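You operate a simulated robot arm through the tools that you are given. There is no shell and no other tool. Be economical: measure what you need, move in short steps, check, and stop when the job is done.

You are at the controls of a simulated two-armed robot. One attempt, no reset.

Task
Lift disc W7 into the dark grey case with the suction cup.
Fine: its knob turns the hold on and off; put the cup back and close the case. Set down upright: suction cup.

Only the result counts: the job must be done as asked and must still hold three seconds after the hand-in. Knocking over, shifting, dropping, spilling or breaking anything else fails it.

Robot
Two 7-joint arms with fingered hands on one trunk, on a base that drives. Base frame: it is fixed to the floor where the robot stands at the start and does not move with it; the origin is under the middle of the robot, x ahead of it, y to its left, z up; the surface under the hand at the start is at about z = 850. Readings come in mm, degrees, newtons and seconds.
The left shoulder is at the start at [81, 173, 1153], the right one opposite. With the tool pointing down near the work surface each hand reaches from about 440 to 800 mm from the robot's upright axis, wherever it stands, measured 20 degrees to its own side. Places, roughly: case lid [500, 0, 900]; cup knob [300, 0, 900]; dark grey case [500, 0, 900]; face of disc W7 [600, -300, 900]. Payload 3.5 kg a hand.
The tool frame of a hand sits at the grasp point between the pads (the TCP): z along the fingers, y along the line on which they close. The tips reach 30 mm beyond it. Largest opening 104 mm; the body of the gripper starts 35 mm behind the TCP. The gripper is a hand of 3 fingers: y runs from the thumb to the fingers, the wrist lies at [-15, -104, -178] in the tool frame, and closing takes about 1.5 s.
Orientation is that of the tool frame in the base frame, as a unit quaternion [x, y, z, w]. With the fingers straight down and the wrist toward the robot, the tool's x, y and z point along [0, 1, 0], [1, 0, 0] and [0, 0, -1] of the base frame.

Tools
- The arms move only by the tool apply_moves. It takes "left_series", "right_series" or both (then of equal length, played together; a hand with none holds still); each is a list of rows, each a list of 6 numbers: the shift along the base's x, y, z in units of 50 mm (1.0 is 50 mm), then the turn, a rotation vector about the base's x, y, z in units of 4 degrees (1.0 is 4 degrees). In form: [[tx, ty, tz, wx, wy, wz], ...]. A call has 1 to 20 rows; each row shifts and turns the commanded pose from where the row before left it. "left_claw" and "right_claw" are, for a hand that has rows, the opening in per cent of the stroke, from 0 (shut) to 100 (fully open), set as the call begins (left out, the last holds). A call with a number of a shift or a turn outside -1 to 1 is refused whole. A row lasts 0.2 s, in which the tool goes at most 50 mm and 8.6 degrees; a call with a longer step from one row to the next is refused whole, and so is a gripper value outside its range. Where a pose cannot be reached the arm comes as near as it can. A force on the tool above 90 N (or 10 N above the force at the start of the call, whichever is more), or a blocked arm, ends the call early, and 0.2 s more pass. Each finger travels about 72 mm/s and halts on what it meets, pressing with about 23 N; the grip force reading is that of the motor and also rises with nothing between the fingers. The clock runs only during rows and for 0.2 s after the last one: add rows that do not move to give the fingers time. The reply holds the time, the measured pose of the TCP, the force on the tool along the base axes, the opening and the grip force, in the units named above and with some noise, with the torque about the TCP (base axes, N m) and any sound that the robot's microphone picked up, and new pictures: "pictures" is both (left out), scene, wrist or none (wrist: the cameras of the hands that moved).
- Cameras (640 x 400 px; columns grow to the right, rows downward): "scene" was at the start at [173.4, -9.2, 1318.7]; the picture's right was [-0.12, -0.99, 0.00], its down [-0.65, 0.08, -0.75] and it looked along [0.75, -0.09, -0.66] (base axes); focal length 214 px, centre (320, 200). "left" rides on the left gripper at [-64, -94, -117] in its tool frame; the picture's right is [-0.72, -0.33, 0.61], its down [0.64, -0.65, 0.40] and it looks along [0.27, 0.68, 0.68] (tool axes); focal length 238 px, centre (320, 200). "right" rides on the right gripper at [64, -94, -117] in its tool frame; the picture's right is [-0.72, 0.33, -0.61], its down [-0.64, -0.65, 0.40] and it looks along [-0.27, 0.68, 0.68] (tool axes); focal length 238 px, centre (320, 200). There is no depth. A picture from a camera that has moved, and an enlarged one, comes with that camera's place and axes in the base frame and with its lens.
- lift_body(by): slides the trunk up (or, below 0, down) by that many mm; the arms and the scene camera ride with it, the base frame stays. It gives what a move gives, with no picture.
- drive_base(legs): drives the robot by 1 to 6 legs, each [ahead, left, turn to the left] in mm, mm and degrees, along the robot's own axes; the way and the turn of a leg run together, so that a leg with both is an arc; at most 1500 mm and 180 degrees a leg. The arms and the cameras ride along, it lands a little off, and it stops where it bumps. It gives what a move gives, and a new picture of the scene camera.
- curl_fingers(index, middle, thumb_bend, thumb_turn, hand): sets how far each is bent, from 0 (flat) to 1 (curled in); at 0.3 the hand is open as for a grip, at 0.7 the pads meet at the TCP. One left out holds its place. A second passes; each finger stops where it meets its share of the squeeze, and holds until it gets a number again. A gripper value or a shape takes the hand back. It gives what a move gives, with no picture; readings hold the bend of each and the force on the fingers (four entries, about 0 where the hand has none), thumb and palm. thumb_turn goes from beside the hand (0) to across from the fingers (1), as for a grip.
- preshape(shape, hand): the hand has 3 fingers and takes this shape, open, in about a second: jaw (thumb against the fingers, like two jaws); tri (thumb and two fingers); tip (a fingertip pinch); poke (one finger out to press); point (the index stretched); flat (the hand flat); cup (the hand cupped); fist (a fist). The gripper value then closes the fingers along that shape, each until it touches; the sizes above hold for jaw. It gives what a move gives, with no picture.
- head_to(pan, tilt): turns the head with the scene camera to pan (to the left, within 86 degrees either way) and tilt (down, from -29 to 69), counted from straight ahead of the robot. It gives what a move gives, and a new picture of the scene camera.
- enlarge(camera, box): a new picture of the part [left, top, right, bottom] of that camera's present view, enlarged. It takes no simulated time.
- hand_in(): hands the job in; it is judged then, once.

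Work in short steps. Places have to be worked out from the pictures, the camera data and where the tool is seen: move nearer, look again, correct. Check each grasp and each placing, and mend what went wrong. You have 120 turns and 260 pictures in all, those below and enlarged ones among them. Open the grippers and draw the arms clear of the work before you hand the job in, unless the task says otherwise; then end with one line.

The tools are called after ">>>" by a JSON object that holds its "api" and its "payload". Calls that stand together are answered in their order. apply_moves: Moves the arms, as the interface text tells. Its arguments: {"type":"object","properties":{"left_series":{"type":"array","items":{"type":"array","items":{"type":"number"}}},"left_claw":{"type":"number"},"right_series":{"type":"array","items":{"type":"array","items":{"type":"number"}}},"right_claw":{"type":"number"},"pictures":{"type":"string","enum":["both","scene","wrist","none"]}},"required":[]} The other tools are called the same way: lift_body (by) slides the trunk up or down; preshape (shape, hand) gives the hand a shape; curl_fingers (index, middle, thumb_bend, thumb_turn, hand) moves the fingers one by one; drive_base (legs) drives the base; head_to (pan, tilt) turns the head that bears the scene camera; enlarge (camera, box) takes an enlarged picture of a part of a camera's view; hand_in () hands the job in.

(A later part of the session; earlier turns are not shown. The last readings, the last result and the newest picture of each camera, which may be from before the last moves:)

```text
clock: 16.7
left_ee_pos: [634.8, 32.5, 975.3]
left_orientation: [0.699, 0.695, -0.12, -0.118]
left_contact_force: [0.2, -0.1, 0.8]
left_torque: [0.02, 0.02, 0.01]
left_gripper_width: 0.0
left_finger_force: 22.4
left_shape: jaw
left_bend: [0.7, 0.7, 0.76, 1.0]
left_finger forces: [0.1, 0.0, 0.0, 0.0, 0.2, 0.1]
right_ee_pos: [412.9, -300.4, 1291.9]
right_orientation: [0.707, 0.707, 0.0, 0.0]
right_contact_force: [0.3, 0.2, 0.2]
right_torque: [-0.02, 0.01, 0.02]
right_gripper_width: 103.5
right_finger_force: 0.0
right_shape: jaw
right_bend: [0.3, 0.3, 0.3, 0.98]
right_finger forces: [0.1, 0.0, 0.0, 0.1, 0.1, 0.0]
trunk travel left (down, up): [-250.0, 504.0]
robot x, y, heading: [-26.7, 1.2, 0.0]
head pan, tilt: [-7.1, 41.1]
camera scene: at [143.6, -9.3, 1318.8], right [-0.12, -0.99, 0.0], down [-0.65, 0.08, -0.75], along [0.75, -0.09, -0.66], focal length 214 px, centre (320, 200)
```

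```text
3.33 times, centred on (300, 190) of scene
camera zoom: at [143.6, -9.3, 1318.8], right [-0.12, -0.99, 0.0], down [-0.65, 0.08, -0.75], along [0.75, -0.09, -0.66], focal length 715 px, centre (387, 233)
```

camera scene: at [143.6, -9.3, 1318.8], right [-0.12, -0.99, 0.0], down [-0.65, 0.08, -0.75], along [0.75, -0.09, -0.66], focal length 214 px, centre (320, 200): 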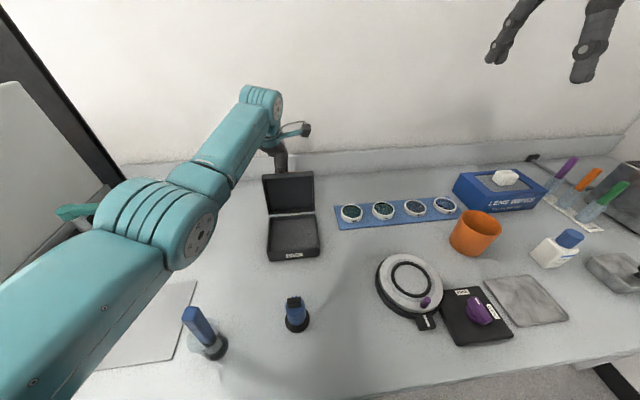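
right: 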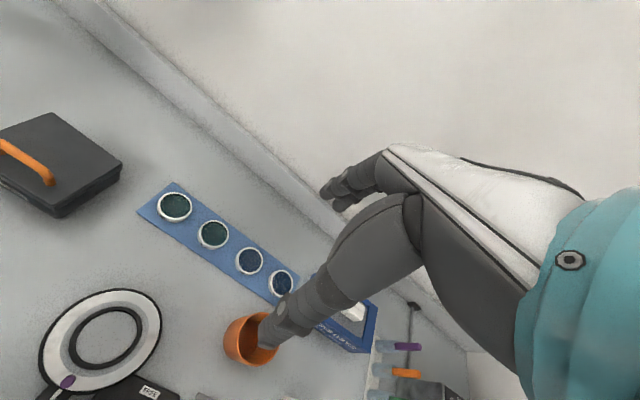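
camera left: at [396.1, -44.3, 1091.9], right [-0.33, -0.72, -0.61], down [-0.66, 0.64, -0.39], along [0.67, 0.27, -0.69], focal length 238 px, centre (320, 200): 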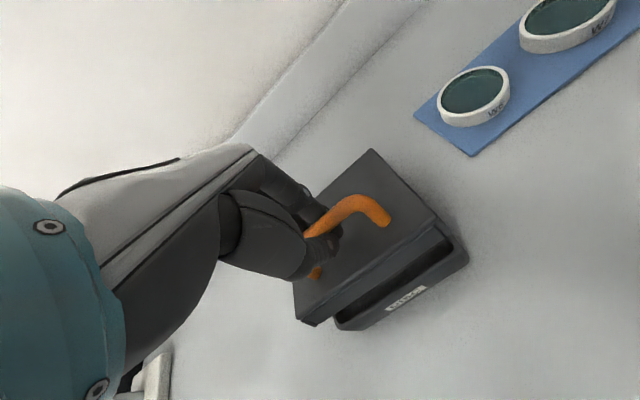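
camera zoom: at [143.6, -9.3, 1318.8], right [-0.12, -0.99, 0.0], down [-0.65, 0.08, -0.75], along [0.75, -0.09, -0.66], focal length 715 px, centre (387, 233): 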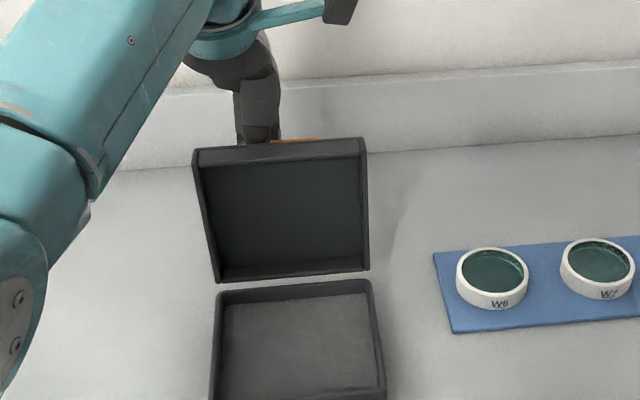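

Forces are zero and the lid stays put past vertical. I'll open the fingers just a little so the thumb doesn't push the lid, then withdraw along the finger axis.

>>> {"api": "apply_moves", "payload": {"left_series": [[0, 0, 0, 0, 0, 0], [0, 0, 0, 0, 0, 0], [0, 0, 0, 0, 0, 0]], "left_claw": 25, "pictures": "wrist"}}

>>> {"api": "enlarge", "payload": {"camera": "scene", "box": [250, 130, 350, 250]}}

```text
clock: 17.5
left_ee_pos: [634.5, 32.2, 976.2]
left_orientation: [0.699, 0.695, -0.12, -0.118]
left_contact_force: [0.6, -0.4, -0.4]
left_torque: [0.0, 0.0, 0.01]
left_gripper_width: 25.4
left_finger_force: 0.1
left_shape: jaw
left_bend: [0.74, 0.56, 0.74, 1.0]
left_finger forces: [0.0, 0.1, 0.0, 0.0, 0.2, 0.0]
right_ee_pos: [413.7, -302.0, 1291.6]
right_orientation: [0.706, 0.708, 0.001, 0.0]
right_contact_force: [0.3, 0.0, 0.4]
right_torque: [0.0, -0.03, 0.0]
right_gripper_width: 104.0
right_finger_force: 0.1
right_shape: jaw
right_bend: [0.3, 0.3, 0.3, 0.98]
right_finger forces: [0.0, 0.0, 0.0, 0.0, 0.1, 0.0]
trunk travel left (down, up): [-250.0, 504.0]
robot x, y, heading: [-28.1, 1.9, 0.1]
head pan, tilt: [-7.1, 41.1]
camera left: at [584.9, -29.6, 1116.0], right [-0.51, -0.72, -0.47], down [-0.75, 0.64, -0.17], along [0.42, 0.26, -0.87], focal length 238 px, centre (320, 200)
```

left: 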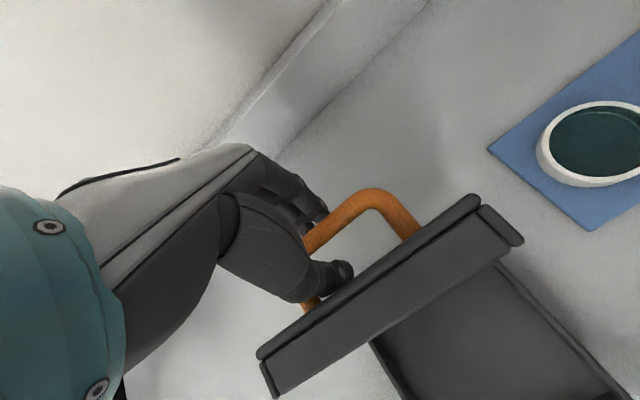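

```text
3.33 times, centred on (300, 190) of scene
camera zoom: at [143.7, -9.4, 1318.7], right [-0.12, -0.99, 0.0], down [-0.65, 0.08, -0.75], along [0.75, -0.09, -0.66], focal length 715 px, centre (387, 233)
```

zoom: 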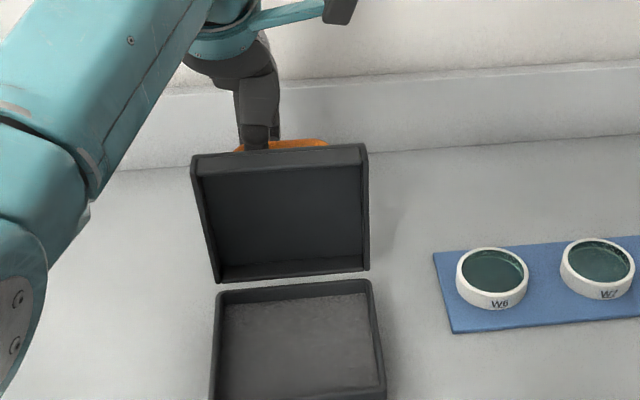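

The thumb is close to the lid, which looks nudged slightly forward. I'll shift +x a bit so the thumb pushes the bar back again before withdrawing.

>>> {"api": "apply_moves", "payload": {"left_series": [[0.2, 0, -0.05, 0, 0, 0], [0.2, 0, -0.05, 0, 0, 0]], "pictures": "wrist"}}

>>> {"api": "enlarge", "payload": {"camera": "scene", "box": [250, 130, 350, 250]}}

```text
clock: 18.1
left_ee_pos: [643.2, 37.1, 969.3]
left_orientation: [0.699, 0.695, -0.12, -0.117]
left_contact_force: [1.7, -4.1, 3.1]
left_torque: [0.11, 0.05, 0.07]
left_gripper_width: 25.8
left_finger_force: 0.1
left_shape: jaw
left_bend: [0.74, 0.56, 0.74, 1.0]
left_finger forces: [0.0, 0.0, 0.0, 0.0, 4.9, 0.0]
left hand out of reach, approached as far as the arm can: row 1, 2
right_ee_pos: [411.7, -302.1, 1291.5]
right_orientation: [0.708, 0.707, 0.0, 0.0]
right_contact_force: [0.5, -0.3, -0.1]
right_torque: [-0.03, 0.01, -0.01]
right_gripper_width: 103.5
right_finger_force: 0.1
right_shape: jaw
right_bend: [0.3, 0.3, 0.3, 0.98]
right_finger forces: [0.1, 0.1, 0.0, 0.0, 0.0, 0.0]
trunk travel left (down, up): [-250.0, 504.0]
robot x, y, heading: [-25.1, 2.0, -0.1]
head pan, tilt: [-7.1, 41.1]
camera left: at [592.2, -25.7, 1109.9], right [-0.51, -0.72, -0.47], down [-0.75, 0.64, -0.17], along [0.42, 0.26, -0.87], focal length 238 px, centre (320, 200)
```

left: 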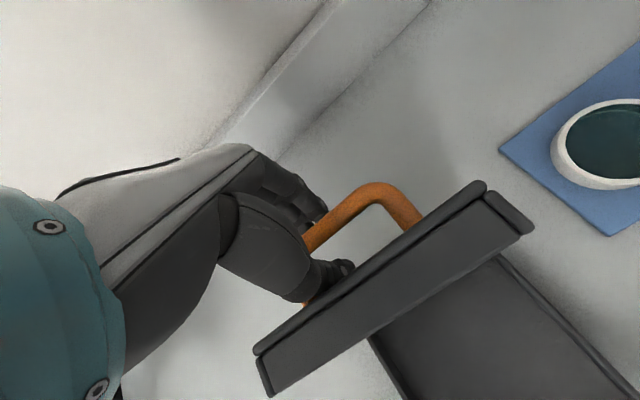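

```text
3.33 times, centred on (300, 190) of scene
camera zoom: at [143.5, -10.1, 1318.8], right [-0.12, -0.99, 0.0], down [-0.65, 0.08, -0.75], along [0.75, -0.09, -0.66], focal length 715 px, centre (387, 233)
```

zoom: 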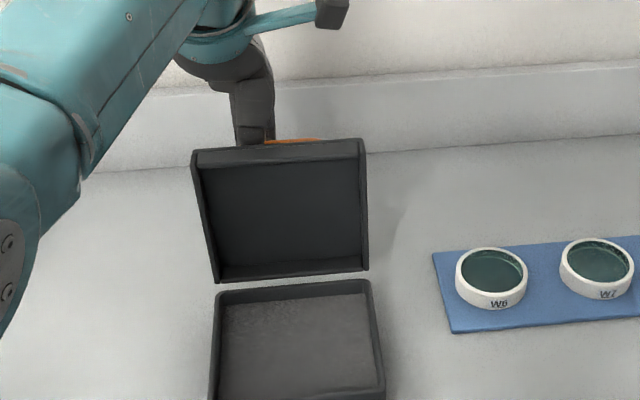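

The lid is back at its furthest position. Now I'll withdraw the hand upward.

>>> {"api": "apply_moves", "payload": {"left_series": [[0, 0, 0.4, 0, 0, 0], [0, 0, 0.4, 0, 0, 0], [0, 0, 0.4, 0, 0, 0], [0, 0, 0.4, 0, 0, 0]], "pictures": "wrist"}}

>>> {"api": "enlarge", "payload": {"camera": "scene", "box": [250, 130, 350, 250]}}

```text
clock: 19.1
left_ee_pos: [635.3, 40.4, 1048.8]
left_orientation: [0.698, 0.696, -0.12, -0.118]
left_contact_force: [-0.5, -0.6, -0.3]
left_torque: [0.01, 0.0, 0.03]
left_gripper_width: 25.6
left_finger_force: 0.1
left_shape: jaw
left_bend: [0.74, 0.56, 0.74, 1.0]
left_finger forces: [0.0, 0.0, 0.0, 0.1, 0.0, 0.1]
left hand out of reach, approached as far as the arm can: row 3
right_ee_pos: [412.5, -301.9, 1291.2]
right_orientation: [0.707, 0.707, 0.0, 0.0]
right_contact_force: [-0.1, 0.3, 0.7]
right_torque: [-0.02, 0.02, 0.01]
right_gripper_width: 103.8
right_finger_force: 0.1
right_shape: jaw
right_bend: [0.3, 0.3, 0.3, 0.98]
right_finger forces: [0.0, 0.0, 0.0, 0.0, 0.0, 0.0]
trunk travel left (down, up): [-250.0, 504.0]
robot x, y, heading: [-28.0, -0.2, -0.0]
head pan, tilt: [-7.1, 41.1]
camera left: at [584.5, -22.3, 1188.6], right [-0.51, -0.72, -0.47], down [-0.75, 0.64, -0.17], along [0.42, 0.26, -0.87], focal length 238 px, centre (320, 200)
```

left: 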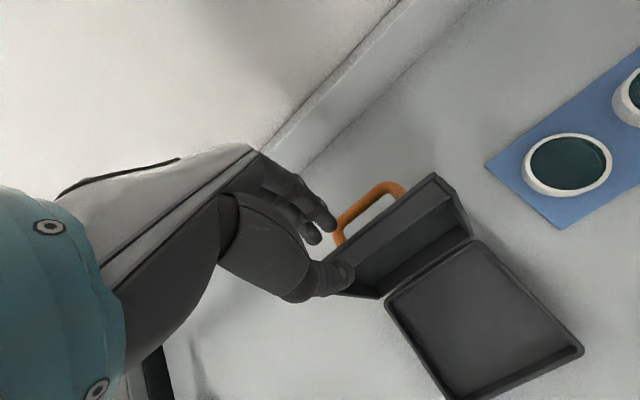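

```text
3.33 times, centred on (300, 190) of scene
camera zoom: at [143.3, -9.4, 1318.8], right [-0.12, -0.99, 0.0], down [-0.65, 0.08, -0.75], along [0.75, -0.09, -0.66], focal length 715 px, centre (387, 233)
```

zoom: 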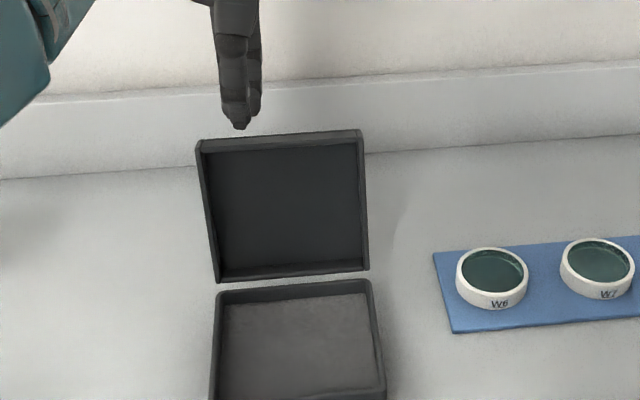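

The lid stays open beyond vertical on its own. I'll raise and straighten the left hand, and tilt the right hand 60° to point left and down for grasping the cup body.

>>> {"api": "apply_moves", "payload": {"left_series": [[0, 0, 0.7, 0, 0, 0], [0, 0, 0.7, 0, 0, 0], [0, 0, 0.7, 0, 0, 0], [-0.3, 0.2, 0.3, 0, -0.5, 0], [-0.3, 0.2, 0.3, 0, -0.5, 0], [-0.3, 0.2, 0.3, 0, -0.5, 0], [-0.3, 0.2, 0, 0, -0.5, 0], [-0.3, 0.2, 0, 0, -0.5, 0], [-0.3, 0.2, 0, 0, -0.5, 0], [-0.3, 0.2, 0, 0, -0.5, 0], [-0.3, 0.2, 0, 0, -0.5, 0], [-0.3, 0.2, 0, 0, -0.5, 0], [-0.3, 0.2, 0, 0, -0.5, 0], [0, 0, 0, 0, 0, 0], [0, 0, 0, 0, 0, 0]], "right_series": [[0, 0, -0.2, 1, 0, 0], [0, 0, -0.2, 1, 0, 0], [0, 0, -0.2, 1, 0, 0], [0, 0, -0.2, 1, 0, 0], [0, 0, -0.2, 1, 0, 0], [0, 0, -0.2, 1, 0, 0], [0, 0, -0.2, 1, 0, 0], [0, 0, -0.2, 1, 0, 0], [0, 0, -0.2, 1, 0, 0], [0, 0, -0.2, 1, 0, 0], [0, 0, -0.2, 1, 0, 0], [0, 0, -0.2, 1, 0, 0], [0, 0, -0.2, 1, 0, 0], [0, 0, -0.2, 1, 0, 0], [0, 0, -0.2, 1, 0, 0]], "pictures": "none"}}

>>> {"api": "drive_base", "payload": {"legs": [[-210, 0, 0]]}}

```text
clock: 22.3
left_ee_pos: [629.2, 97.7, 1289.1]
left_orientation: [0.709, 0.706, 0.002, 0.003]
left_contact_force: [-0.6, -0.4, 0.1]
left_torque: [0.02, -0.02, -0.01]
left_gripper_width: 25.7
left_finger_force: 0.0
left_shape: jaw
left_bend: [0.74, 0.56, 0.74, 1.0]
left_finger forces: [0.0, 0.0, 0.0, 0.0, 0.0, 0.1]
left hand out of reach, approached as far as the arm can: row 1, 2, 3, 4, 5, 6, 7, 8, 9, 10, 11, 12, 13
right_ee_pos: [413.1, -300.2, 1141.2]
right_orientation: [0.612, 0.612, 0.354, -0.354]
right_contact_force: [0.5, 0.5, -0.2]
right_torque: [0.02, 0.0, -0.03]
right_gripper_width: 103.8
right_finger_force: 0.1
right_shape: jaw
right_bend: [0.3, 0.3, 0.3, 0.98]
right_finger forces: [0.0, 0.0, 0.1, 0.1, 0.1, 0.0]
trunk travel left (down, up): [-250.0, 504.0]
robot x, y, heading: [-30.4, 0.3, 0.1]
head pan, tilt: [-7.1, 41.1]
```

```text
clock: 23.9
left_ee_pos: [422.3, 100.7, 1288.6]
left_orientation: [0.707, 0.707, 0.003, 0.004]
left_contact_force: [1.2, 0.8, 0.1]
left_torque: [-0.02, 0.0, 0.01]
left_gripper_width: 25.9
left_finger_force: 0.1
left_shape: jaw
left_bend: [0.74, 0.56, 0.74, 1.0]
left_finger forces: [0.0, 0.0, 0.0, 0.0, 0.0, 0.0]
right_ee_pos: [206.7, -298.2, 1142.7]
right_orientation: [0.61, 0.614, 0.353, -0.354]
right_contact_force: [0.2, -0.1, -0.6]
right_torque: [-0.02, 0.03, 0.0]
right_gripper_width: 103.7
right_finger_force: 0.1
right_shape: jaw
right_bend: [0.3, 0.3, 0.3, 0.98]
right_finger forces: [0.0, 0.1, 0.0, 0.0, 0.1, 0.1]
trunk travel left (down, up): [-250.0, 504.0]
robot x, y, heading: [-234.7, -2.5, 0.2]
head pan, tilt: [-7.1, 41.1]
camera scene: at [-64.5, -8.9, 1318.8], right [-0.12, -0.99, 0.0], down [-0.65, 0.08, -0.75], along [0.75, -0.09, -0.66], focal length 214 px, centre (320, 200)
```

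scene: 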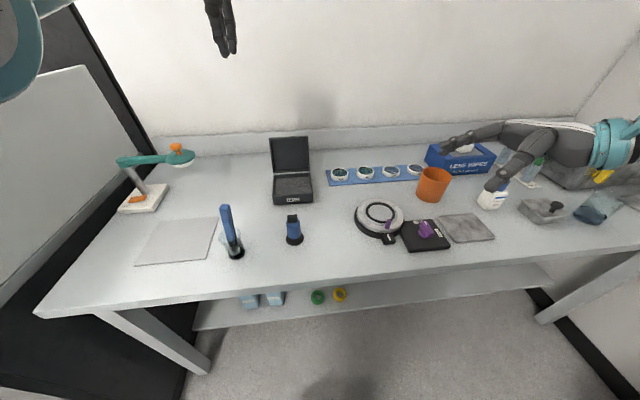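

The right hand is tilted as planned. I'll bring it to a pre-grasp 100 mm short of the cup body along its approach direction.

>>> {"api": "apply_moves", "payload": {"right_series": [[0.265, 0.57, -0.48, 0, 0, 0], [0.265, 0.57, -0.48, 0, 0, 0], [0.265, 0.57, -0.48, 0, 0, 0], [0.265, 0.57, -0.48, 0, 0, 0], [0.265, 0.57, -0.48, 0, 0, 0], [0.265, 0.57, -0.48, 0, 0, 0], [0.265, 0.57, -0.48, 0, 0, 0], [0.265, 0.57, -0.48, 0, 0, 0]]}}

>>> {"api": "enlarge", "payload": {"camera": "scene", "box": [240, 170, 440, 290]}}

```text
clock: 25.7
left_ee_pos: [423.0, 100.5, 1288.3]
left_orientation: [0.706, 0.708, 0.002, 0.003]
left_contact_force: [-0.2, -0.4, 1.0]
left_torque: [-0.05, 0.02, -0.01]
left_gripper_width: 25.8
left_finger_force: 0.0
left_shape: jaw
left_bend: [0.74, 0.56, 0.74, 1.0]
left_finger forces: [0.0, 0.0, 0.0, 0.1, 0.0, 0.0]
right_ee_pos: [312.0, -73.2, 952.2]
right_orientation: [0.611, 0.614, 0.353, -0.355]
right_contact_force: [0.4, 0.2, 0.0]
right_torque: [0.0, -0.02, 0.01]
right_gripper_width: 103.6
right_finger_force: 0.0
right_shape: jaw
right_bend: [0.3, 0.3, 0.3, 0.98]
right_finger forces: [0.1, 0.0, 0.0, 0.0, 0.0, 0.0]
trunk travel left (down, up): [-250.0, 504.0]
robot x, y, heading: [-235.7, 0.4, 0.3]
head pan, tilt: [-7.1, 41.1]
camera scene: at [-63.3, -8.5, 1318.7], right [-0.12, -0.99, 0.0], down [-0.65, 0.08, -0.75], along [0.75, -0.09, -0.66], focal length 214 px, centre (320, 200)
camera right: at [219.2, -143.2, 1065.4], right [0.33, -0.89, -0.32], down [-0.65, 0.03, -0.76], along [0.68, 0.46, -0.57], focal length 238 px, centre (320, 200)
```

scene: 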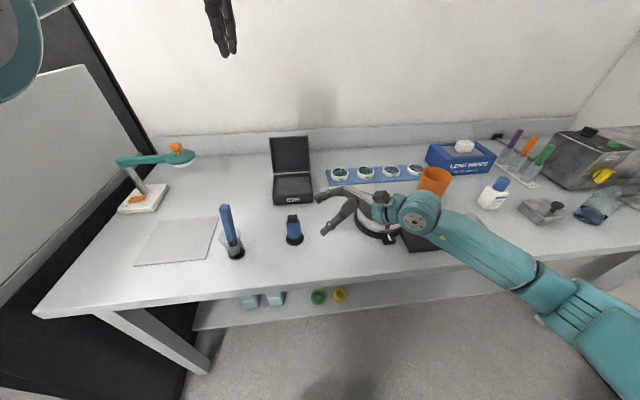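
right: 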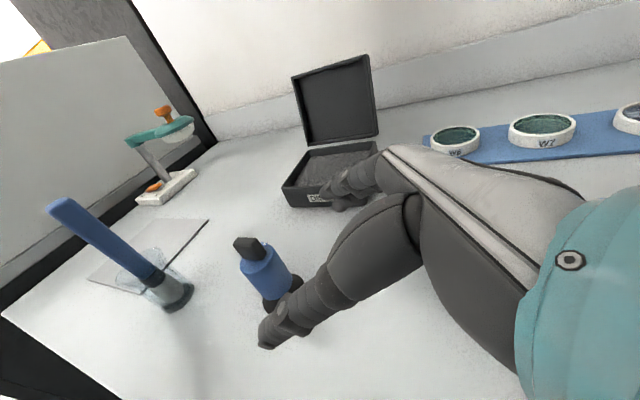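

```text
3.20 times, centred on (340, 230) of scene
camera zoom: at [-63.3, -8.5, 1318.7], right [-0.12, -0.99, 0.0], down [-0.65, 0.08, -0.75], along [0.75, -0.09, -0.66], focal length 686 px, centre (256, 104)
```

zoom: 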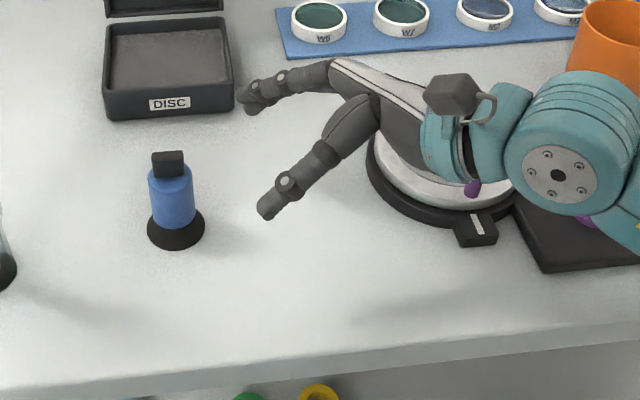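

I'll enlarge the wrist view for an accurate cup location.

>>> {"api": "enlarge", "payload": {"camera": "right", "box": [210, 215, 330, 355]}}

```text
2.86 times, centred on (270, 285) of right
camera zoom: at [219.2, -143.2, 1065.4], right [0.33, -0.89, -0.32], down [-0.65, 0.03, -0.76], along [0.68, 0.46, -0.57], focal length 681 px, centre (463, -43)
```

zoom: 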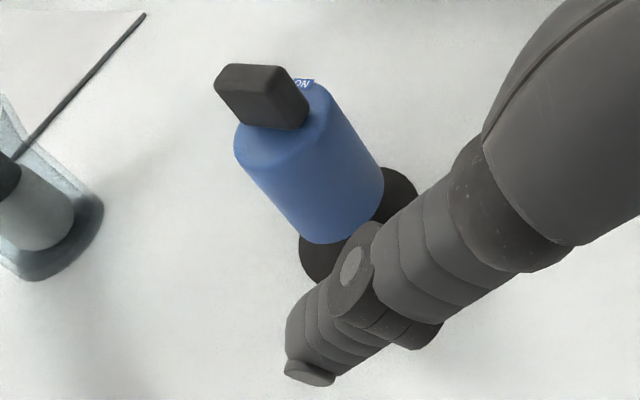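

The cup axis is at about [316,17]. I'll advance so the body lies between the fingers at z≈897.

>>> {"api": "apply_moves", "payload": {"right_series": [[0.02, 0.445, -0.27, 0, 0, 0], [0.02, 0.445, -0.27, 0, 0, 0], [0.02, 0.445, -0.27, 0, 0, 0], [0, 0.445, -0.27, 0, 0, 0]]}}

>>> {"api": "enlarge", "payload": {"camera": "scene", "box": [240, 170, 400, 270]}}

>>> {"api": "enlarge", "payload": {"camera": "right", "box": [200, 140, 400, 350]}}

```text
clock: 26.7
left_ee_pos: [421.5, 100.9, 1289.1]
left_orientation: [0.707, 0.708, 0.002, 0.003]
left_contact_force: [0.5, -0.2, 0.1]
left_torque: [0.01, 0.01, -0.02]
left_gripper_width: 25.7
left_finger_force: 0.0
left_shape: jaw
left_bend: [0.74, 0.56, 0.74, 1.0]
left_finger forces: [0.0, 0.0, 0.0, 0.0, 0.0, 0.1]
right_ee_pos: [315.7, 17.2, 894.9]
right_orientation: [0.611, 0.615, 0.352, -0.354]
right_contact_force: [0.4, -0.4, -0.2]
right_torque: [0.02, 0.0, -0.01]
right_gripper_width: 104.0
right_finger_force: 0.1
right_shape: jaw
right_bend: [0.3, 0.3, 0.3, 0.98]
right_finger forces: [0.0, 0.0, 0.0, 0.0, 0.0, 0.1]
trunk travel left (down, up): [-250.0, 504.0]
robot x, y, heading: [-236.0, 1.1, 0.4]
head pan, tilt: [-7.1, 41.1]
camera scene: at [-63.6, -8.7, 1318.7], right [-0.12, -0.99, 0.0], down [-0.65, 0.08, -0.75], along [0.75, -0.09, -0.66], focal length 214 px, centre (320, 200)
camera right: at [223.1, -53.2, 1008.4], right [0.33, -0.89, -0.32], down [-0.65, 0.03, -0.76], along [0.68, 0.46, -0.57], focal length 238 px, centre (320, 200)
```

scene: 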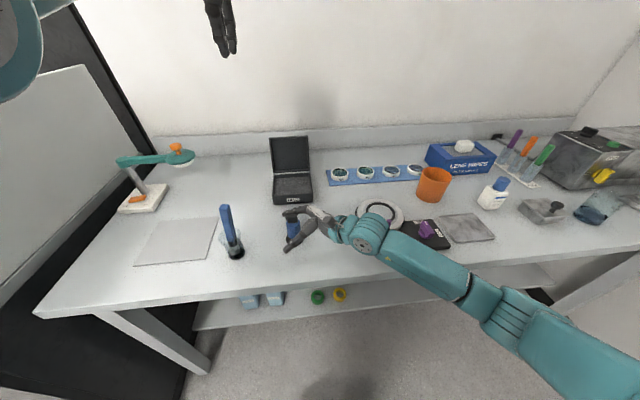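
right: 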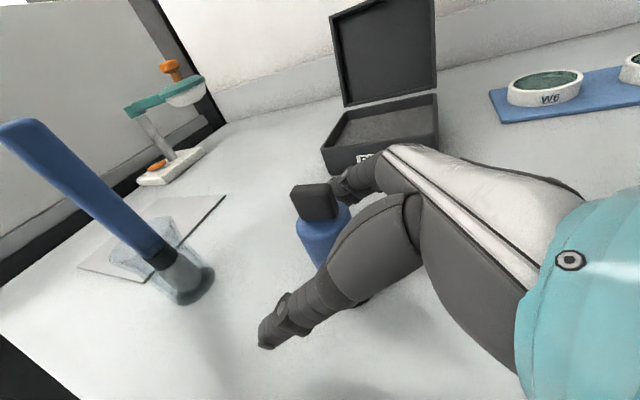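

```text
4.00 times, centred on (320, 220) of scene
camera zoom: at [-63.6, -8.7, 1318.7], right [-0.12, -0.99, 0.0], down [-0.65, 0.08, -0.75], along [0.75, -0.09, -0.66], focal length 858 px, centre (320, 120)
```

zoom: 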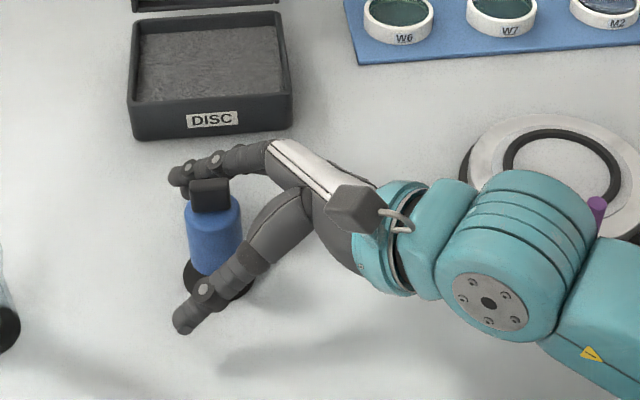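

```text
1.90 times, centred on (300, 245) of right
camera zoom: at [223.1, -53.2, 1008.4], right [0.33, -0.89, -0.32], down [-0.65, 0.03, -0.76], along [0.68, 0.46, -0.57], focal length 454 px, centre (358, 114)
```

zoom: 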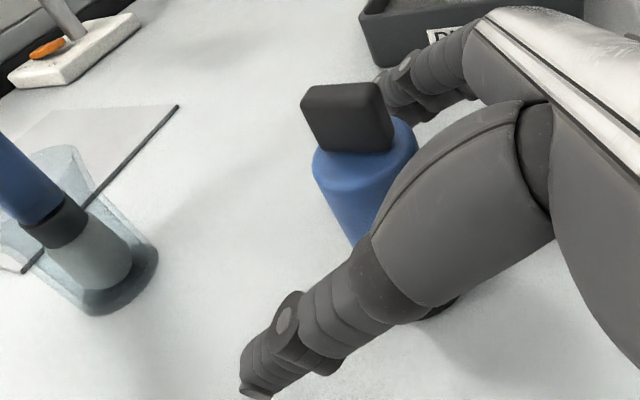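

The cup sits between thumb and fingers, well centred. Closing.

>>> {"api": "apply_moves", "payload": {"right_series": [[0, 0, 0, 0, 0, 0], [0, 0, 0, 0, 0, 0], [0, 0, 0, 0, 0, 0], [0, 0, 0, 0, 0, 0], [0, 0, 0, 0, 0, 0], [0, 0, 0, 0, 0, 0], [0, 0, 0, 0, 0, 0], [0, 0, 0, 0, 0, 0]], "right_claw": 0, "pictures": "wrist"}}

>>> {"api": "enlarge", "payload": {"camera": "scene", "box": [240, 170, 400, 270]}}

>>> {"api": "enlarge", "payload": {"camera": "right", "box": [200, 140, 400, 350]}}

```text
clock: 28.5
left_ee_pos: [421.8, 101.4, 1287.9]
left_orientation: [0.707, 0.707, 0.001, 0.004]
left_contact_force: [-0.3, 0.2, 1.2]
left_torque: [-0.01, 0.0, -0.01]
left_gripper_width: 25.7
left_finger_force: 0.0
left_shape: jaw
left_bend: [0.74, 0.56, 0.74, 1.0]
left_finger forces: [0.0, 0.1, 0.1, 0.1, 0.0, 0.1]
right_ee_pos: [316.1, 16.7, 894.6]
right_orientation: [0.611, 0.614, 0.353, -0.354]
right_contact_force: [0.5, 0.3, 1.1]
right_torque: [-0.01, 0.05, 0.0]
right_gripper_width: 14.3
right_finger_force: 24.0
right_shape: jaw
right_bend: [0.73, 0.73, 0.81, 1.0]
right_finger forces: [8.6, 0.8, 0.0, 0.0, 9.2, 0.0]
trunk travel left (down, up): [-250.0, 504.0]
robot x, y, heading: [-240.0, -3.3, 0.3]
head pan, tilt: [-7.1, 41.1]
camera right: at [223.1, -53.7, 1008.8], right [0.33, -0.89, -0.32], down [-0.65, 0.03, -0.76], along [0.68, 0.46, -0.57], focal length 238 px, centre (320, 200)
```

right: 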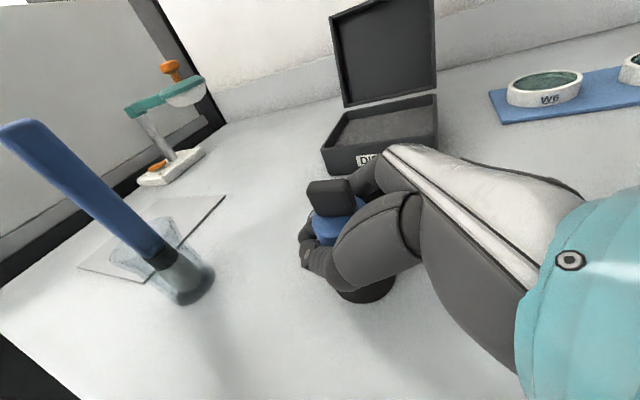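

```text
4.00 times, centred on (320, 220) of scene
camera zoom: at [-63.7, -8.9, 1318.7], right [-0.12, -0.99, 0.0], down [-0.65, 0.08, -0.75], along [0.75, -0.09, -0.66], focal length 858 px, centre (320, 120)
```

zoom: 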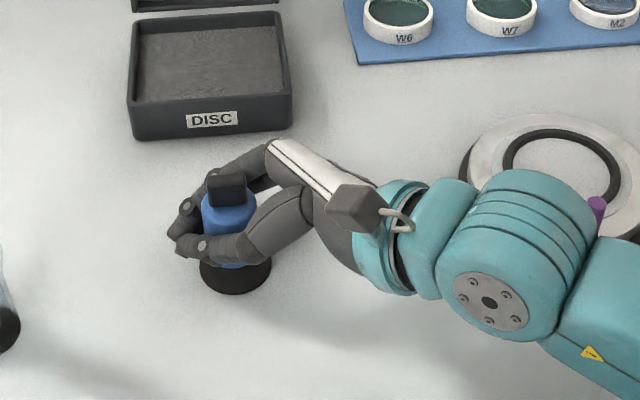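

```text
1.90 times, centred on (300, 245) of right
camera zoom: at [223.1, -53.7, 1008.8], right [0.33, -0.89, -0.32], down [-0.65, 0.03, -0.76], along [0.68, 0.46, -0.57], focal length 454 px, centre (358, 114)
```

zoom: 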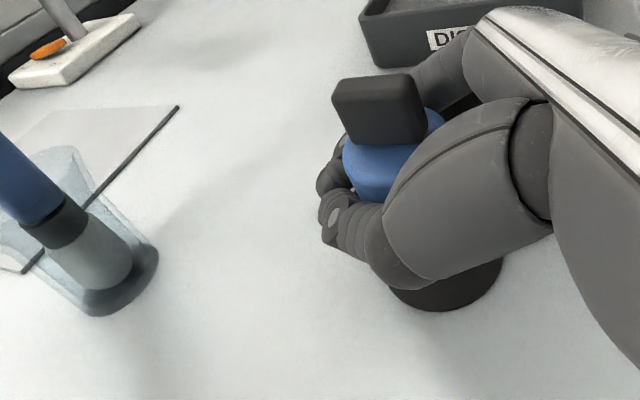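

The cup slid about 12 mm into the palm and is held upright, with its axis now at about [315,5]. Test lift of 60 mm.

>>> {"api": "apply_moves", "payload": {"right_series": [[0, 0, 0.3, 0, 0, 0], [0, 0, 0.3, 0, 0, 0], [0, 0, 0.3, 0, 0, 0], [0, 0, 0.3, 0, 0, 0]], "pictures": "wrist"}}

>>> {"api": "enlarge", "payload": {"camera": "scene", "box": [240, 160, 400, 260]}}

>>> {"api": "enlarge", "payload": {"camera": "right", "box": [200, 140, 400, 350]}}

```text
clock: 29.5
left_ee_pos: [421.0, 101.1, 1288.0]
left_orientation: [0.707, 0.707, 0.001, 0.003]
left_contact_force: [0.1, -0.8, 0.2]
left_torque: [-0.02, -0.02, 0.0]
left_gripper_width: 25.8
left_finger_force: 0.1
left_shape: jaw
left_bend: [0.74, 0.56, 0.74, 1.0]
left_finger forces: [0.0, 0.1, 0.1, 0.0, 0.0, 0.0]
right_ee_pos: [314.4, 17.9, 953.9]
right_orientation: [0.61, 0.614, 0.352, -0.355]
right_contact_force: [0.4, -0.8, -1.8]
right_torque: [0.03, 0.03, 0.0]
right_gripper_width: 14.6
right_finger_force: 23.2
right_shape: jaw
right_bend: [0.73, 0.73, 0.81, 1.0]
right_finger forces: [8.3, 0.9, 0.0, 0.0, 9.0, 0.1]
trunk travel left (down, up): [-250.0, 504.0]
robot x, y, heading: [-236.1, 2.7, 0.1]
head pan, tilt: [-7.1, 41.1]
camera right: at [222.3, -51.7, 1068.5], right [0.33, -0.89, -0.32], down [-0.65, 0.03, -0.76], along [0.68, 0.46, -0.57], focal length 238 px, centre (320, 200)
```

right: 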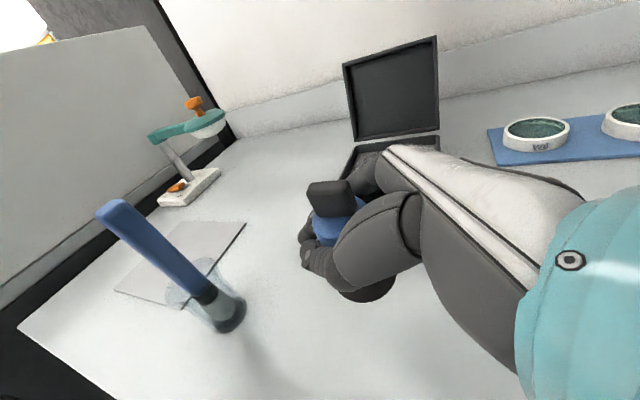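

```text
4.00 times, centred on (320, 210) of scene
camera zoom: at [-63.6, -8.9, 1318.7], right [-0.12, -0.99, 0.0], down [-0.65, 0.08, -0.75], along [0.75, -0.09, -0.66], focal length 858 px, centre (320, 160)
```

zoom: 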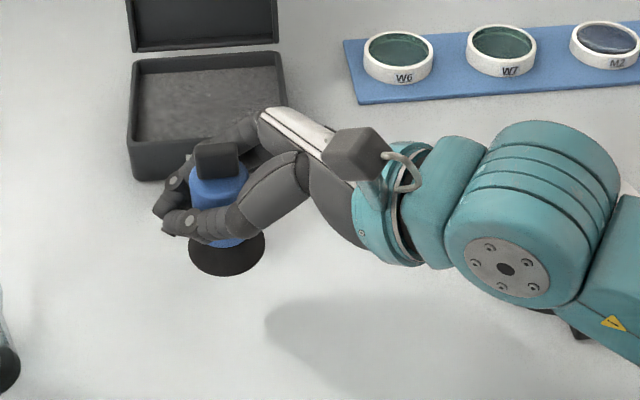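

```text
1.90 times, centred on (300, 245) of right
camera zoom: at [222.3, -51.7, 1068.5], right [0.33, -0.89, -0.32], down [-0.65, 0.03, -0.76], along [0.68, 0.46, -0.57], focal length 454 px, centre (358, 114)
```

zoom: 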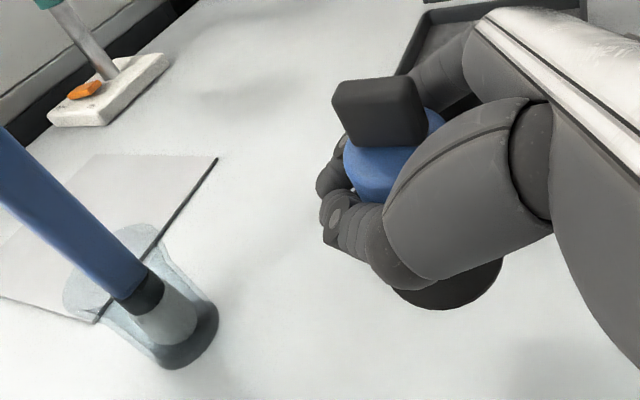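

It's firmly held and upright, with the bottom about 45 mm below the TCP. I'll raise it, pull the left hand back, then drive toward the disc strip.

>>> {"api": "apply_moves", "payload": {"right_series": [[0, 0, 0.65, 0, 0, 0], [0, 0, 0.65, 0, 0, 0], [0, 0, 0.65, 0, 0, 0], [0, 0, 0.65, 0, 0, 0]], "left_series": [[-0.75, 0.2, 0, 0, 0, 0], [-0.75, 0.2, 0, 0, 0, 0], [-0.75, 0.2, 0, 0, 0, 0], [-0.75, 0.2, 0, 0, 0, 0]], "pictures": "scene"}}

>>> {"api": "drive_base", "payload": {"legs": [[220, 0, 0], [0, -200, 0]]}}

```text
clock: 30.5
left_ee_pos: [376.1, 113.4, 1351.3]
left_orientation: [0.707, 0.707, 0.001, 0.003]
left_contact_force: [0.0, 0.2, -0.5]
left_torque: [-0.02, -0.02, -0.01]
left_gripper_width: 25.6
left_finger_force: 0.0
left_shape: jaw
left_bend: [0.74, 0.56, 0.74, 1.0]
left_finger forces: [0.1, 0.0, 0.0, 0.0, 0.1, 0.0]
left hand out of reach, approached as far as the arm can: row 1, 2, 3, 4
right_ee_pos: [314.7, 17.9, 1082.6]
right_orientation: [0.612, 0.614, 0.352, -0.354]
right_contact_force: [-0.6, 0.1, -1.0]
right_torque: [0.01, 0.04, -0.02]
right_gripper_width: 14.3
right_finger_force: 22.6
right_shape: jaw
right_bend: [0.73, 0.73, 0.81, 1.0]
right_finger forces: [8.2, 0.9, 0.1, 0.1, 8.7, 0.1]
trunk travel left (down, up): [-250.0, 504.0]
robot x, y, heading: [-237.3, 1.1, 0.3]
head pan, tilt: [-7.1, 41.1]
camera scene: at [-63.8, -8.8, 1318.8], right [-0.12, -0.99, 0.0], down [-0.65, 0.08, -0.75], along [0.75, -0.09, -0.66], focal length 214 px, centre (320, 200)
```

scene: 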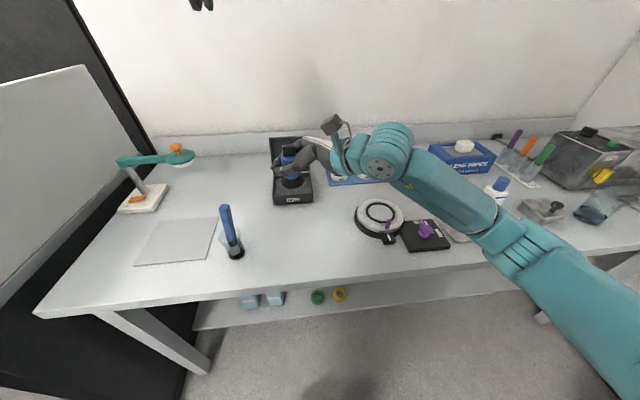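

```text
clock: 33.4
left_ee_pos: [595.3, -77.9, 1351.7]
left_orientation: [0.705, 0.709, 0.002, 0.002]
left_contact_force: [-0.4, -0.9, -0.1]
left_torque: [0.02, 0.02, 0.0]
left_gripper_width: 25.8
left_finger_force: 0.1
left_shape: jaw
left_bend: [0.74, 0.56, 0.74, 1.0]
left_finger forces: [0.0, 0.1, 0.1, 0.0, 0.0, 0.0]
right_ee_pos: [534.8, -172.8, 1081.9]
right_orientation: [0.609, 0.616, 0.351, -0.357]
right_contact_force: [0.2, -1.4, -1.4]
right_torque: [0.06, 0.01, 0.02]
right_gripper_width: 14.4
right_finger_force: 22.9
right_shape: jaw
right_bend: [0.73, 0.73, 0.81, 1.0]
right_finger forces: [8.1, 0.9, 0.0, 0.1, 8.8, 0.0]
trunk travel left (down, up): [-250.0, 504.0]
robot x, y, heading: [-21.4, -194.8, 1.1]
head pan, tilt: [-7.1, 41.1]
camera scene: at [155.8, -202.9, 1318.7], right [-0.11, -0.99, 0.0], down [-0.65, 0.07, -0.75], along [0.75, -0.08, -0.66], focal length 214 px, centre (320, 200)
```

scene: 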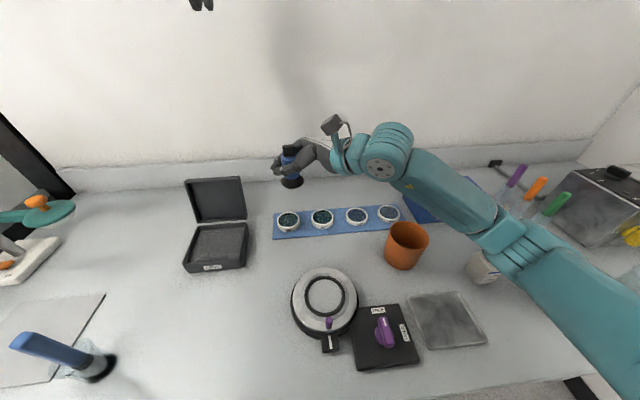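

Now I'll locate W7 accurately and check the cup's posture.

>>> {"api": "enlarge", "payload": {"camera": "scene", "box": [262, 190, 382, 250]}}

>>> {"api": "enlarge", "payload": {"camera": "scene", "box": [240, 110, 360, 200]}}

>>> {"api": "enlarge", "payload": {"camera": "right", "box": [200, 100, 500, 400]}}

```text
5.33 times, centred on (322, 220) of scene
camera zoom: at [155.8, -202.9, 1318.7], right [-0.11, -0.99, 0.0], down [-0.65, 0.07, -0.75], along [0.75, -0.08, -0.66], focal length 1144 px, centre (309, 93)
```

zoom: 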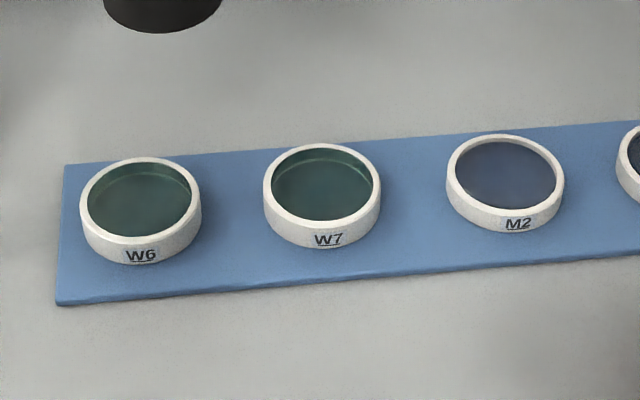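

```text
4.44 times, centred on (300, 155) of scene
camera zoom: at [155.8, -202.9, 1318.7], right [-0.11, -0.99, 0.0], down [-0.65, 0.07, -0.75], along [0.75, -0.08, -0.66], focal length 953 px, centre (409, 400)
```

zoom: 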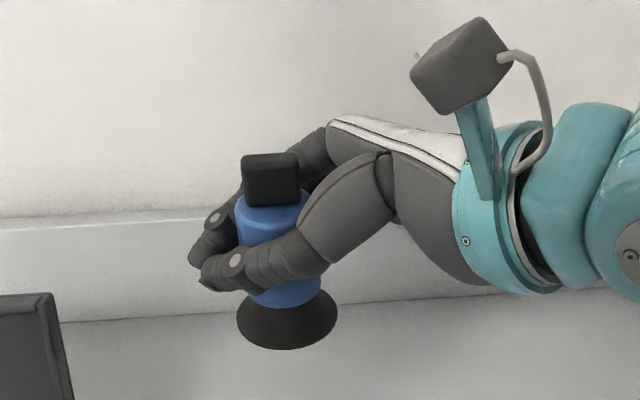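

```text
1.33 times, centred on (350, 250) of right
camera zoom: at [442.8, -243.5, 1196.0], right [0.34, -0.89, -0.32], down [-0.65, 0.02, -0.76], along [0.68, 0.46, -0.57], focal length 318 px, centre (280, 133)
```

zoom: 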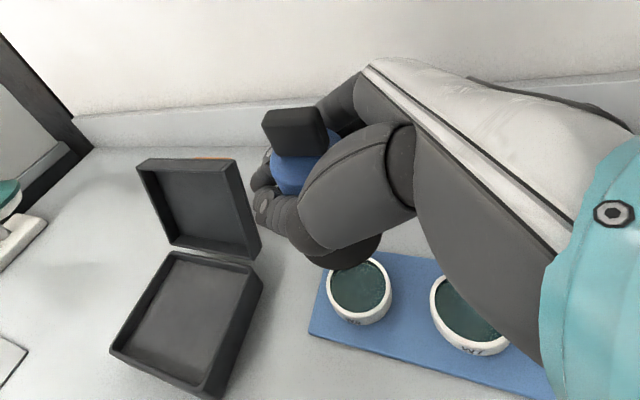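

Orange mug could meet the forearm if I approached from the right, so I'll yaw the right hand −44° to come from the front-right instead. I'll do that at height, moving partway toward the disc.

>>> {"api": "apply_moves", "payload": {"right_series": [[0.09, -0.13, -0.1, 0, 0, -1], [0.09, -0.13, -0.1, 0, 0, -1], [0.09, -0.13, -0.1, 0, 0, -1], [0.09, -0.13, -0.1, 0, 0, -1], [0.09, -0.13, -0.1, 0, 0, -1], [0.09, -0.13, -0.1, 0, 0, -1], [0.09, -0.13, -0.1, 0, 0, -1], [0.09, -0.13, -0.1, 0, 0, -1], [0.09, -0.13, -0.1, 0, 0, -1], [0.09, -0.13, -0.1, 0, 0, -1], [0.09, -0.13, -0.1, 0, 0, -1]]}}

>>> {"api": "enlarge", "payload": {"camera": "right", "box": [200, 100, 500, 400]}}

```text
clock: 35.8
left_ee_pos: [595.3, -76.9, 1350.7]
left_orientation: [0.704, 0.71, 0.002, 0.003]
left_contact_force: [0.1, -0.2, 0.0]
left_torque: [-0.01, 0.0, -0.02]
left_gripper_width: 25.9
left_finger_force: 0.1
left_shape: jaw
left_bend: [0.74, 0.56, 0.74, 1.0]
left_finger forces: [0.0, 0.0, 0.1, 0.0, 0.0, 0.0]
right_ee_pos: [584.1, -243.6, 1028.7]
right_orientation: [0.796, 0.342, 0.459, -0.198]
right_contact_force: [0.0, 0.4, -1.6]
right_torque: [0.03, -0.01, -0.01]
right_gripper_width: 14.5
right_finger_force: 22.8
right_shape: jaw
right_bend: [0.73, 0.73, 0.81, 1.0]
right_finger forces: [7.8, 0.8, 0.1, 0.1, 8.4, 0.0]
trunk travel left (down, up): [-250.0, 504.0]
robot x, y, heading: [-19.4, -198.2, 0.8]
head pan, tilt: [-7.1, 41.1]
camera scene: at [155.8, -201.9, 1318.7], right [-0.11, -0.99, 0.0], down [-0.65, 0.07, -0.75], along [0.75, -0.08, -0.66], focal length 214 px, centre (320, 200)
camera right: at [469.7, -229.2, 1142.4], right [-0.37, -0.87, -0.32], down [-0.45, 0.47, -0.76], along [0.81, -0.14, -0.57], focal length 238 px, centre (320, 200)
```

scene: 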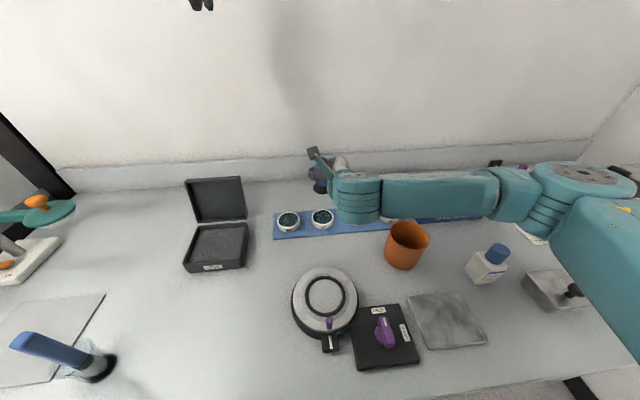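
right: 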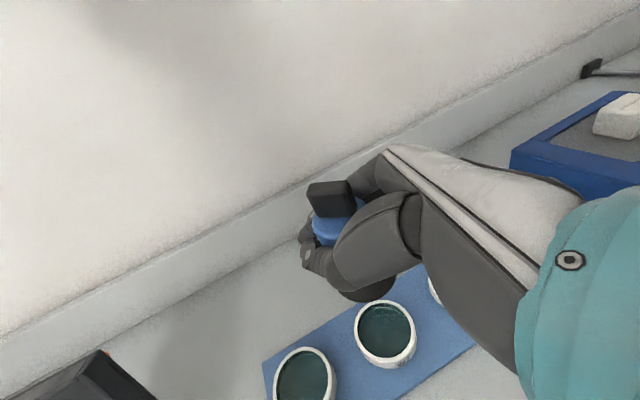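

```text
1.33 times, centred on (350, 250) of right
camera zoom: at [469.7, -229.2, 1142.4], right [-0.37, -0.87, -0.32], down [-0.45, 0.47, -0.76], along [0.81, -0.14, -0.57], focal length 318 px, centre (280, 133)
```

zoom: 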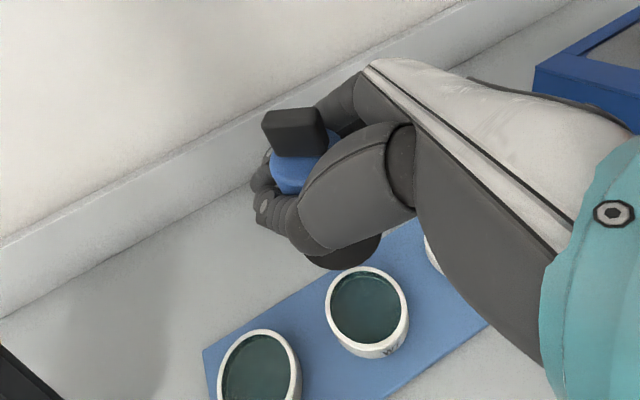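

The view is good, but the elbow now swings out over the mug. I'll back the robot up and to the right a bit so the arm is straighter, then recheck.

>>> {"api": "drive_base", "payload": {"legs": [[-80, -70, 0]]}}

>>> {"api": "apply_moves", "payload": {"right_series": [[0.4, 0.35, 0, 0, 0, 0], [0.4, 0.35, 0, 0, 0, 0], [0.4, 0.35, 0, 0, 0, 0], [0.4, 0.35, 0, 0, 0, 0]]}}

```text
clock: 37.0
left_ee_pos: [518.9, -148.2, 1351.1]
left_orientation: [0.704, 0.71, 0.003, 0.003]
left_contact_force: [0.3, -0.8, -1.1]
left_torque: [-0.01, -0.01, 0.02]
left_gripper_width: 25.7
left_finger_force: 0.1
left_shape: jaw
left_bend: [0.74, 0.56, 0.74, 1.0]
left_finger forces: [0.0, 0.1, 0.1, 0.0, 0.0, 0.0]
right_ee_pos: [506.3, -314.8, 1028.5]
right_orientation: [0.795, 0.342, 0.459, -0.198]
right_contact_force: [-0.1, -0.6, -2.0]
right_torque: [0.03, -0.01, -0.01]
right_gripper_width: 14.1
right_finger_force: 23.6
right_shape: jaw
right_bend: [0.73, 0.73, 0.81, 1.0]
right_finger forces: [7.8, 0.9, 0.1, 0.1, 8.3, 0.1]
trunk travel left (down, up): [-250.0, 504.0]
robot x, y, heading: [-96.4, -261.2, 1.0]
head pan, tilt: [-7.1, 41.1]
camera scene: at [78.5, -273.8, 1318.8], right [-0.11, -0.99, 0.0], down [-0.65, 0.07, -0.75], along [0.75, -0.08, -0.66], focal length 214 px, centre (320, 200)
```

scene: 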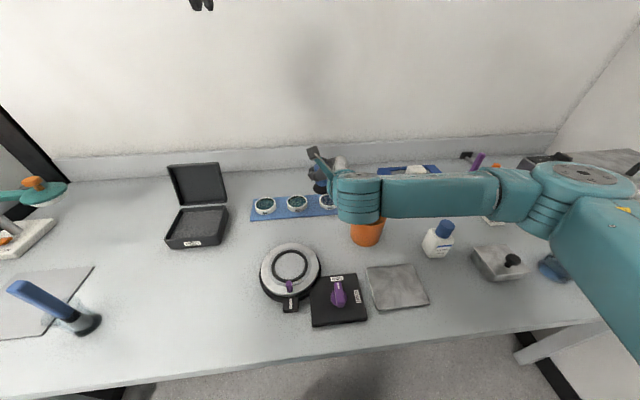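

```text
clock: 38.0
left_ee_pos: [519.8, -147.3, 1351.2]
left_orientation: [0.704, 0.71, 0.001, 0.003]
left_contact_force: [-0.2, 0.0, 0.1]
left_torque: [0.01, 0.01, 0.06]
left_gripper_width: 25.9
left_finger_force: 0.0
left_shape: jaw
left_bend: [0.74, 0.56, 0.74, 1.0]
left_finger forces: [0.0, 0.0, 0.1, 0.0, 0.1, 0.1]
right_ee_pos: [586.3, -244.3, 1030.1]
right_orientation: [0.795, 0.344, 0.458, -0.198]
right_contact_force: [-0.5, -0.8, -1.4]
right_torque: [0.05, -0.03, 0.02]
right_gripper_width: 14.1
right_finger_force: 22.7
right_shape: jaw
right_bend: [0.73, 0.73, 0.81, 1.0]
right_finger forces: [7.8, 0.8, 0.0, 0.0, 8.3, 0.0]
trunk travel left (down, up): [-250.0, 504.0]
robot x, y, heading: [-92.2, -268.7, 0.9]
head pan, tilt: [-7.1, 41.1]
camera scene: at [79.5, -272.5, 1318.7], right [-0.11, -0.99, 0.0], down [-0.65, 0.07, -0.75], along [0.75, -0.08, -0.66], focal length 214 px, centre (320, 200)
camera right: at [472.7, -229.6, 1144.3], right [-0.37, -0.87, -0.32], down [-0.46, 0.47, -0.76], along [0.81, -0.14, -0.57], focal length 238 px, centre (320, 200)
```

scene: 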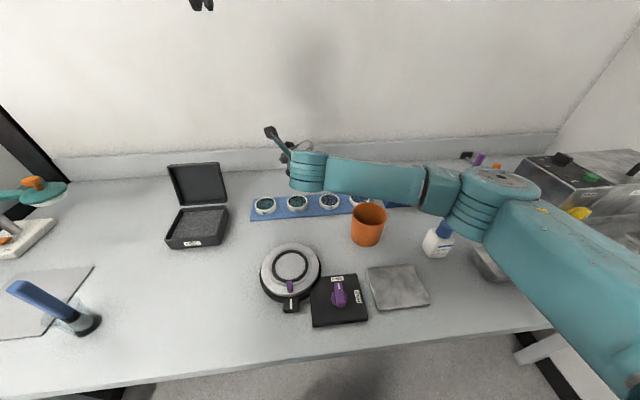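
right: 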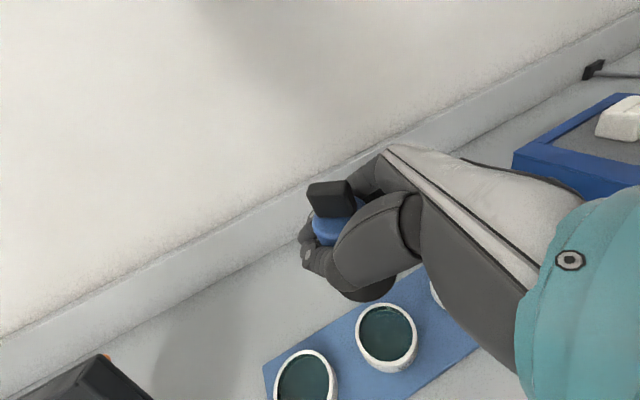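

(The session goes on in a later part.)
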